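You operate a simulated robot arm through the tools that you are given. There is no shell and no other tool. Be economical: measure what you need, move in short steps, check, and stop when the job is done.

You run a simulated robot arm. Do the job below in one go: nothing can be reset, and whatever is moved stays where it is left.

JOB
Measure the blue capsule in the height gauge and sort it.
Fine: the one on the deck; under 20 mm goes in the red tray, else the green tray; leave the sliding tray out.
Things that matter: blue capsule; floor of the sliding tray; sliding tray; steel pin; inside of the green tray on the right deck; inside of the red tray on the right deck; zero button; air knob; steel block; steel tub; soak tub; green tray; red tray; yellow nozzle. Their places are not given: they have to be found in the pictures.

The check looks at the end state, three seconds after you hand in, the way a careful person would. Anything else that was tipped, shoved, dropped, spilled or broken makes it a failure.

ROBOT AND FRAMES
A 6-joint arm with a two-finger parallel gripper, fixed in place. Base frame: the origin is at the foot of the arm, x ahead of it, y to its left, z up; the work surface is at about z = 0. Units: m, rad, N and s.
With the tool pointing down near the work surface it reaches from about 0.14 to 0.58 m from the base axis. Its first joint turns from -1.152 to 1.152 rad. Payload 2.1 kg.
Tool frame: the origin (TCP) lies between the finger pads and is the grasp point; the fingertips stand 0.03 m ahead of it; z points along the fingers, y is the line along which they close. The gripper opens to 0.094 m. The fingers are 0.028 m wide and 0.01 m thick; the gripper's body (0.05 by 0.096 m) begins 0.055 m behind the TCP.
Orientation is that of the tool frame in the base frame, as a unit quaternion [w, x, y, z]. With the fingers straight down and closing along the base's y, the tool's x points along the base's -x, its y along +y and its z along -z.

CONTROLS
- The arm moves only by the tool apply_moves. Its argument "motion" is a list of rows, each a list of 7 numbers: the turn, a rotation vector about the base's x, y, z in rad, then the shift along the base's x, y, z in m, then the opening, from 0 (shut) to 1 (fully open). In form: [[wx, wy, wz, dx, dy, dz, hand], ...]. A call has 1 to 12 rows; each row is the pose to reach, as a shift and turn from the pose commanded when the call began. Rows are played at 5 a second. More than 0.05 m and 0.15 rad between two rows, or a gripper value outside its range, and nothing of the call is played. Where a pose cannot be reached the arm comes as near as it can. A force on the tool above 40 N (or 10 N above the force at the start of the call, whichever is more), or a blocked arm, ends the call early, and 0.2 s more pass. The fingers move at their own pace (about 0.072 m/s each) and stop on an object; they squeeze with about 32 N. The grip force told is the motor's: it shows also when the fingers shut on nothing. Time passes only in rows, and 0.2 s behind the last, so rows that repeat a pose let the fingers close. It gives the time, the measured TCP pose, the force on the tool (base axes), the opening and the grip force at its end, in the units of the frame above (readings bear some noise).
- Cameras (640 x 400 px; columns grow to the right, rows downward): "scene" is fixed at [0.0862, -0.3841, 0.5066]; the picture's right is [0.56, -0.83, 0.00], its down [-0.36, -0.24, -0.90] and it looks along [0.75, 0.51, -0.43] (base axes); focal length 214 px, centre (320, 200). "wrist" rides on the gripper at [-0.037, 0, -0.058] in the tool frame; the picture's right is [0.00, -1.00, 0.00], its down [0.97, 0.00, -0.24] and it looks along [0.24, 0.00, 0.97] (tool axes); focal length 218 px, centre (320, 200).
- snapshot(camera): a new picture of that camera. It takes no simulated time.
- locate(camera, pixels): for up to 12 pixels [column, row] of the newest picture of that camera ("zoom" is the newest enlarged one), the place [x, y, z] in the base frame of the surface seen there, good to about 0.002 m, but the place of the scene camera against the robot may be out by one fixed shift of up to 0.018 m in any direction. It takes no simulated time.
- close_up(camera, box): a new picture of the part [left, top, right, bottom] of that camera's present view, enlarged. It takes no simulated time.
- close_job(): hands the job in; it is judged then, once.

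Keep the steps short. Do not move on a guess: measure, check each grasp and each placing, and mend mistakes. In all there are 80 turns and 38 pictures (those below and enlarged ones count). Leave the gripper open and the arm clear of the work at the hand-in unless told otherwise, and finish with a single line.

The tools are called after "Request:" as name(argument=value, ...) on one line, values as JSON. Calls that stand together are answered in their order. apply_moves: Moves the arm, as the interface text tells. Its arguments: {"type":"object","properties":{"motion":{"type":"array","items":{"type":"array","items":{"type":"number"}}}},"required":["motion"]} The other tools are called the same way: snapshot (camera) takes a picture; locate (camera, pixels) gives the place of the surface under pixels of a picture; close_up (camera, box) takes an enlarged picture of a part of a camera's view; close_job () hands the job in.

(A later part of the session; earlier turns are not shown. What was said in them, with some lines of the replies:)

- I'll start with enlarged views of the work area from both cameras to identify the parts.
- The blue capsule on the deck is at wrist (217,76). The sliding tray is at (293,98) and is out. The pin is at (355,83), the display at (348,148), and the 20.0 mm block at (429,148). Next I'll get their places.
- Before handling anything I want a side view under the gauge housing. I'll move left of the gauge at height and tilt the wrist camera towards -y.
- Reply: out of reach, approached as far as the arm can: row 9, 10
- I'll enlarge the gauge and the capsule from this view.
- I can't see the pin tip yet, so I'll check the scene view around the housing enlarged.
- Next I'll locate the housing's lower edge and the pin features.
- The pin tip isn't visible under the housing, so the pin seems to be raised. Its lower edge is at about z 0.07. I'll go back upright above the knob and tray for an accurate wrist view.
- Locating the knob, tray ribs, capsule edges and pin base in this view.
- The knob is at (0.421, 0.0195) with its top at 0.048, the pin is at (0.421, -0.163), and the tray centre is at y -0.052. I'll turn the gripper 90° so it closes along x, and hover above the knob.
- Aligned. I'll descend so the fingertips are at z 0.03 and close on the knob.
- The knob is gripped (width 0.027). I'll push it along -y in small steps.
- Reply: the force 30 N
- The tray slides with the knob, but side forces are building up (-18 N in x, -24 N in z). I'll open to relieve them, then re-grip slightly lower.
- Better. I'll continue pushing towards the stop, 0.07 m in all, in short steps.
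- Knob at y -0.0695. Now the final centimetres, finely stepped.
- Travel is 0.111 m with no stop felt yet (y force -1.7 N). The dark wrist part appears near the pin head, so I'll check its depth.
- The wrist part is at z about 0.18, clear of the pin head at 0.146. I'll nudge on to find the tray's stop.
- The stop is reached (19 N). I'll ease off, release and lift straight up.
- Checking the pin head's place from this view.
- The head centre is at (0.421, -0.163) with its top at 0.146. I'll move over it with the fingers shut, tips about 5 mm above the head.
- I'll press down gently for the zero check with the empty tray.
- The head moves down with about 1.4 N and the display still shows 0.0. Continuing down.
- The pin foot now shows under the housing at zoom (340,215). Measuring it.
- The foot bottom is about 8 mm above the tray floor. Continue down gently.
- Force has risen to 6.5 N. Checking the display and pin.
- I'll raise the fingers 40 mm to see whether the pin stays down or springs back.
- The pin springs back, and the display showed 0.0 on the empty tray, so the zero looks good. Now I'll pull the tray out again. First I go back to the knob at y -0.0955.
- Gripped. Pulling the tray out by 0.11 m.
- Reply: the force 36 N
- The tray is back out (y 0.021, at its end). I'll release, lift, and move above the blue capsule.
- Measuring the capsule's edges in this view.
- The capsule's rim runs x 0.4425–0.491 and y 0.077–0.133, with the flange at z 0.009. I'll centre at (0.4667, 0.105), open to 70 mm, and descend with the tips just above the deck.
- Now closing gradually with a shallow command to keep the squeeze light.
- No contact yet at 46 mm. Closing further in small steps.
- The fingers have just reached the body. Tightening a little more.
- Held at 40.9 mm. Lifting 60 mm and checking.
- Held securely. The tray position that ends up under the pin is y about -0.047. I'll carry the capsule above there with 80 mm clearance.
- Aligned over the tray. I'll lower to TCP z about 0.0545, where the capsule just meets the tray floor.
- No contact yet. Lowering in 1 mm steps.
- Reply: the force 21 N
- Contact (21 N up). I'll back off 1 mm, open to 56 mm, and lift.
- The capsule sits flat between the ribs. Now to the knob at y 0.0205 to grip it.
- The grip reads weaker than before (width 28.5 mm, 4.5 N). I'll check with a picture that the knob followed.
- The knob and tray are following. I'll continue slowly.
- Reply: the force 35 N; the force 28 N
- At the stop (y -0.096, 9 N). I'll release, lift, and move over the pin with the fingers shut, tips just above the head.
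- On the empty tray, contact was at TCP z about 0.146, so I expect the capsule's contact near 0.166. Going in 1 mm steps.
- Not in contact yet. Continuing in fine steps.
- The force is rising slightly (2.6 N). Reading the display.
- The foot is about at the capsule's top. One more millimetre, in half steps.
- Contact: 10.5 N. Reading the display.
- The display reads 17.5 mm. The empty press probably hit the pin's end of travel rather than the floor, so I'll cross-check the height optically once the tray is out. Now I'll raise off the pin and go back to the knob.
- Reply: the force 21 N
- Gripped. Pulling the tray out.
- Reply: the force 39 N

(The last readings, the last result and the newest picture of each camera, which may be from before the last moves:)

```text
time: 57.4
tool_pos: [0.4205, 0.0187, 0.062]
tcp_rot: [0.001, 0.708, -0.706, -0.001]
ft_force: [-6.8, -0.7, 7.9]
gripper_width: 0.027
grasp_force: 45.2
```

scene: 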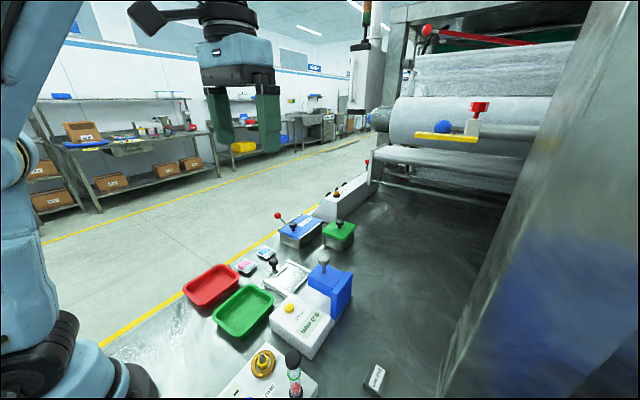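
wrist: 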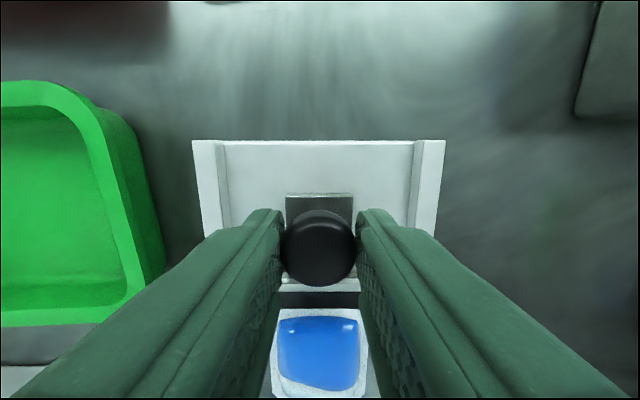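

Pulling the last 2 mm, then releasing, lifting, and moving over the capsule.

Request:
apply_moves(motion=[[0, 0, 0, 0, 0.002, 0, 0.25], [0, 0, 0, 0, 0.002, 0, 0.25], [0, 0, 0, 0, 0.0015, 0, 0.6], [0, 0, 0, 0, 0.0015, 0, 0.6], [0, 0, 0, 0, 0.0015, 0.04, 0.6], [0, 0, 0, 0, 0.0015, 0.08, 0.6], [0, 0, 0, 0, -0.03, 0.08, 0.6], [0, 0, 0, 0, -0.068, 0.08, 0.6]])

Request:
snapshot(camera="wrist")

```text
time: 59.2
tool_pos: [0.4214, -0.0491, 0.1406]
tcp_rot: [0.0, 0.707, -0.707, 0.0]
ft_force: [0.1, 0.1, -0.4]
gripper_width: 0.0564
grasp_force: 0.1
```

```text
8 pictures are left
```

wrist: 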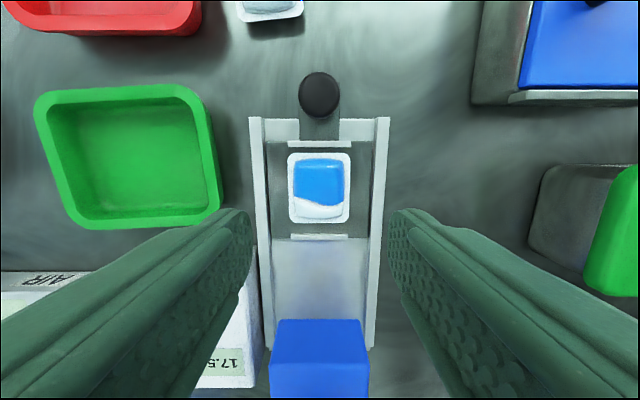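

The display holds 17.5. I'll cross-check the capsule crown against the tray floor, and locate the edges for re-grasping.

Request:
locate(camera="wrist", pixels=[[319, 188], [310, 185], [328, 185], [319, 180], [319, 195], [312, 192], [277, 180], [360, 180], [277, 200], [360, 200], [279, 225], [355, 225]])

Request:
locate(camera="wrist", pixels=[[289, 188], [349, 188], [319, 155], [319, 221], [319, 92], [318, 143], [319, 237]])

```text
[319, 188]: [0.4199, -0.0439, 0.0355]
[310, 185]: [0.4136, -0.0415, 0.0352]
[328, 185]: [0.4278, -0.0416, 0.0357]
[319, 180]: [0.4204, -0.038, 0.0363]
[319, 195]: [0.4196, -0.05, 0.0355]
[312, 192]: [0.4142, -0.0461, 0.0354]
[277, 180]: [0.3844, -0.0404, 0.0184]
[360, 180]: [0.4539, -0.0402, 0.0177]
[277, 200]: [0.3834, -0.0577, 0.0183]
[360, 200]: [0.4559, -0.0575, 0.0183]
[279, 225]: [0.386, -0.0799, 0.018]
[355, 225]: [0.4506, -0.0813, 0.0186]
```

```text
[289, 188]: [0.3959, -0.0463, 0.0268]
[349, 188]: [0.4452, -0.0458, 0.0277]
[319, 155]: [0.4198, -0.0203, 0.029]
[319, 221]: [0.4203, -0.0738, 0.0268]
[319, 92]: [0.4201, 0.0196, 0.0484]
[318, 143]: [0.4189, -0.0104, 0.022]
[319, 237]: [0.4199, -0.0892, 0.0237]
```

The optical height is 35.6 - 18.2 = 17.4 mm, which agrees with 17.5 mm. That is under 20 mm, so it goes in the red tray. I'll re-grasp the capsule at TCP z 0.054.

Request:
apply_moves(motion=[[0, 0, 0, 0, 0.001, -0.04, 0.58], [0, 0, 0, 0, 0.001, -0.07, 0.58], [0, 0, 0, 0, 0.001, -0.0865, 0.58], [0, 0, 0, 0, 0.001, -0.0865, 0.5], [0, 0, 0, 0, 0.001, -0.0865, 0.45], [0, 0, 0, 0, 0.001, -0.0865, 0.42], [0, 0, 0, 0, 0.001, -0.0865, 0.42], [0, 0, 0, 0, 0.001, -0.0865, 0.42]])

```text
time: 61.0
tool_pos: [0.4207, -0.0486, 0.0544]
tcp_rot: [0.0, 0.707, -0.707, -0.001]
ft_force: [-0.3, 0.6, -0.1]
gripper_width: 0.0409
grasp_force: 31.9
```

Gripped at 40.9 mm. Lifting and carrying towards the red tray.

Request:
apply_moves(motion=[[0, 0, 0, 0, 0, 0.02, 0.42], [0, 0, 0, 0, 0, 0.06, 0.42], [0, 0, 0, 0, 0, 0.1, 0.42], [0, 0, 0, -0.02, 0.03, 0.1, 0.42], [0, 0, 0, -0.044, 0.06, 0.1, 0.42], [0, 0, 0, -0.068, 0.09, 0.1, 0.42], [0, 0, 0, -0.092, 0.12, 0.1, 0.42], [0, 0, 0, -0.116, 0.148, 0.1, 0.42], [0, 0, 0, -0.143, 0.175, 0.1, 0.42]])

Request:
snapshot(camera="wrist")

```text
time: 63.0
tool_pos: [0.278, 0.1281, 0.1534]
tcp_rot: [0.0, -0.706, 0.708, -0.001]
ft_force: [-0.4, -0.2, -0.6]
gripper_width: 0.0409
grasp_force: 31.7
```

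```text
7 pictures are left
```

wrist: 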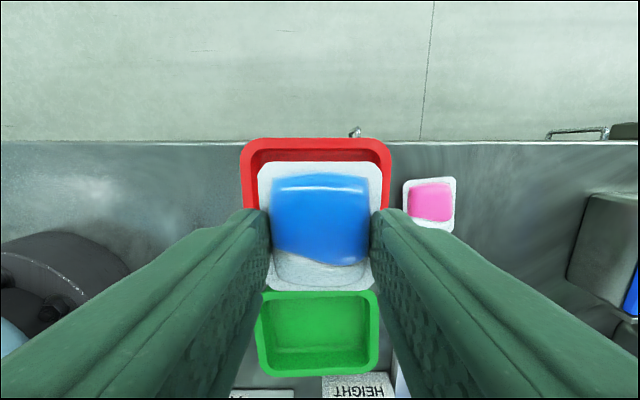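

Measuring the red tray's walls to centre on it.

Request:
locate(camera="wrist", pixels=[[244, 165], [390, 165], [249, 165], [384, 165], [316, 141], [316, 148], [316, 155], [258, 205], [388, 200], [316, 294]])

```text
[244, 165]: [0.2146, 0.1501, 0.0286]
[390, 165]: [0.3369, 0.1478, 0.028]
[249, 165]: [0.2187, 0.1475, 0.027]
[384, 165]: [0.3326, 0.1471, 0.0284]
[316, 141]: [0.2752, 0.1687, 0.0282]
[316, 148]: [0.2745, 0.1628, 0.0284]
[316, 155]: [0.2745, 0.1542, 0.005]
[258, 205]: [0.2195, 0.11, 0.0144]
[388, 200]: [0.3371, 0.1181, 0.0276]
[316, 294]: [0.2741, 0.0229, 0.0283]
```

The red tray spans x 0.213–0.338 and y 0.058–0.170, with its floor at 0.004 and rim at 0.028. I'll centre the TCP at (0.276, 0.113) and lower.

Request:
apply_moves(motion=[[0, 0, 0, -0.002, -0.015, 0, 0.42], [0, 0, 0, -0.002, -0.015, -0.04, 0.42], [0, 0, 0, -0.002, -0.015, -0.075, 0.42], [0, 0, 0, -0.002, -0.015, -0.1, 0.42], [0, 0, 0, -0.002, -0.015, -0.11, 0.42], [0, 0, 0, -0.002, -0.015, -0.113, 0.42]])

```text
time: 64.4
tool_pos: [0.2761, 0.1112, 0.0416]
tcp_rot: [0.0, -0.707, 0.708, 0.0]
ft_force: [0.0, 0.0, -0.3]
gripper_width: 0.0407
grasp_force: 32.3
```

No contact yet. Lowering in 1 mm steps.

Request:
apply_moves(motion=[[0, 0, 0, 0, 0, -0.001, 0.42], [0, 0, 0, 0, 0, -0.002, 0.42]])

```text
time: 65.0
tool_pos: [0.276, 0.1108, 0.0406]
tcp_rot: [-0.001, -0.707, 0.707, 0.0]
ft_force: [0.2, -1.5, 11.4]
gripper_width: 0.0409
grasp_force: 32.0
```

Contact with the tray floor (11 N). I'll release to 60 mm and lift out straight.

Request:
apply_moves(motion=[[0, 0, 0, 0, 0, 0.0005, 0.5], [0, 0, 0, 0, 0, 0.0005, 0.62], [0, 0, 0, 0, 0, 0.0005, 0.62], [0, 0, 0, 0, 0, 0.04, 0.62], [0, 0, 0, 0, 0, 0.08, 0.62], [0, 0, 0, 0, 0, 0.12, 0.8], [0, 0, 0, 0, -0.03, 0.16, 1], [0, 0, 0, 0, -0.06, 0.2, 1], [0, 0, 0, 0, -0.08, 0.23, 1]])

Request:
snapshot(camera="wrist")

Request:
snapshot(camera="scene")

```text
time: 67.0
tool_pos: [0.2752, 0.0316, 0.2713]
tcp_rot: [0.0, 0.708, -0.706, 0.0]
ft_force: [-0.1, -0.6, 0.1]
gripper_width: 0.094
grasp_force: 0.1
```

```text
6 pictures are left
```

wrist: 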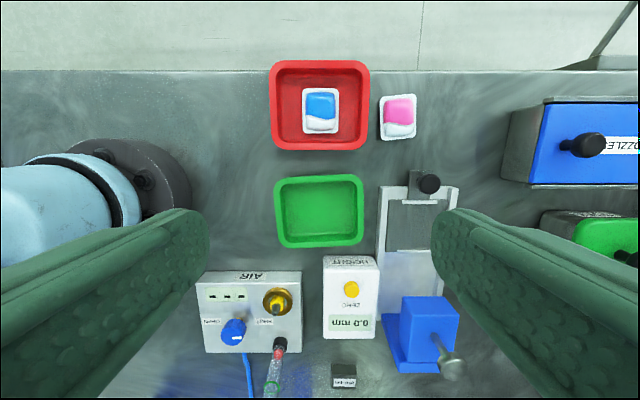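

```text
5 pictures are left
```

scene: 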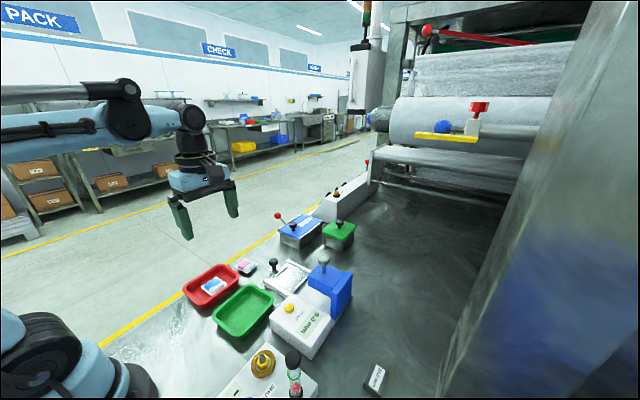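

The capsule lies flat in the red tray. The sliding tray is out and empty, the pin is up, nothing else looks disturbed, and the gripper is open and clear. Handing in.

Request:
close_job()

```text
The job is handed in.
```

The blue capsule measured 17.5 mm on the gauge (under 20 mm), so it is in the red tray, with the sliding tray left out and the arm clear.
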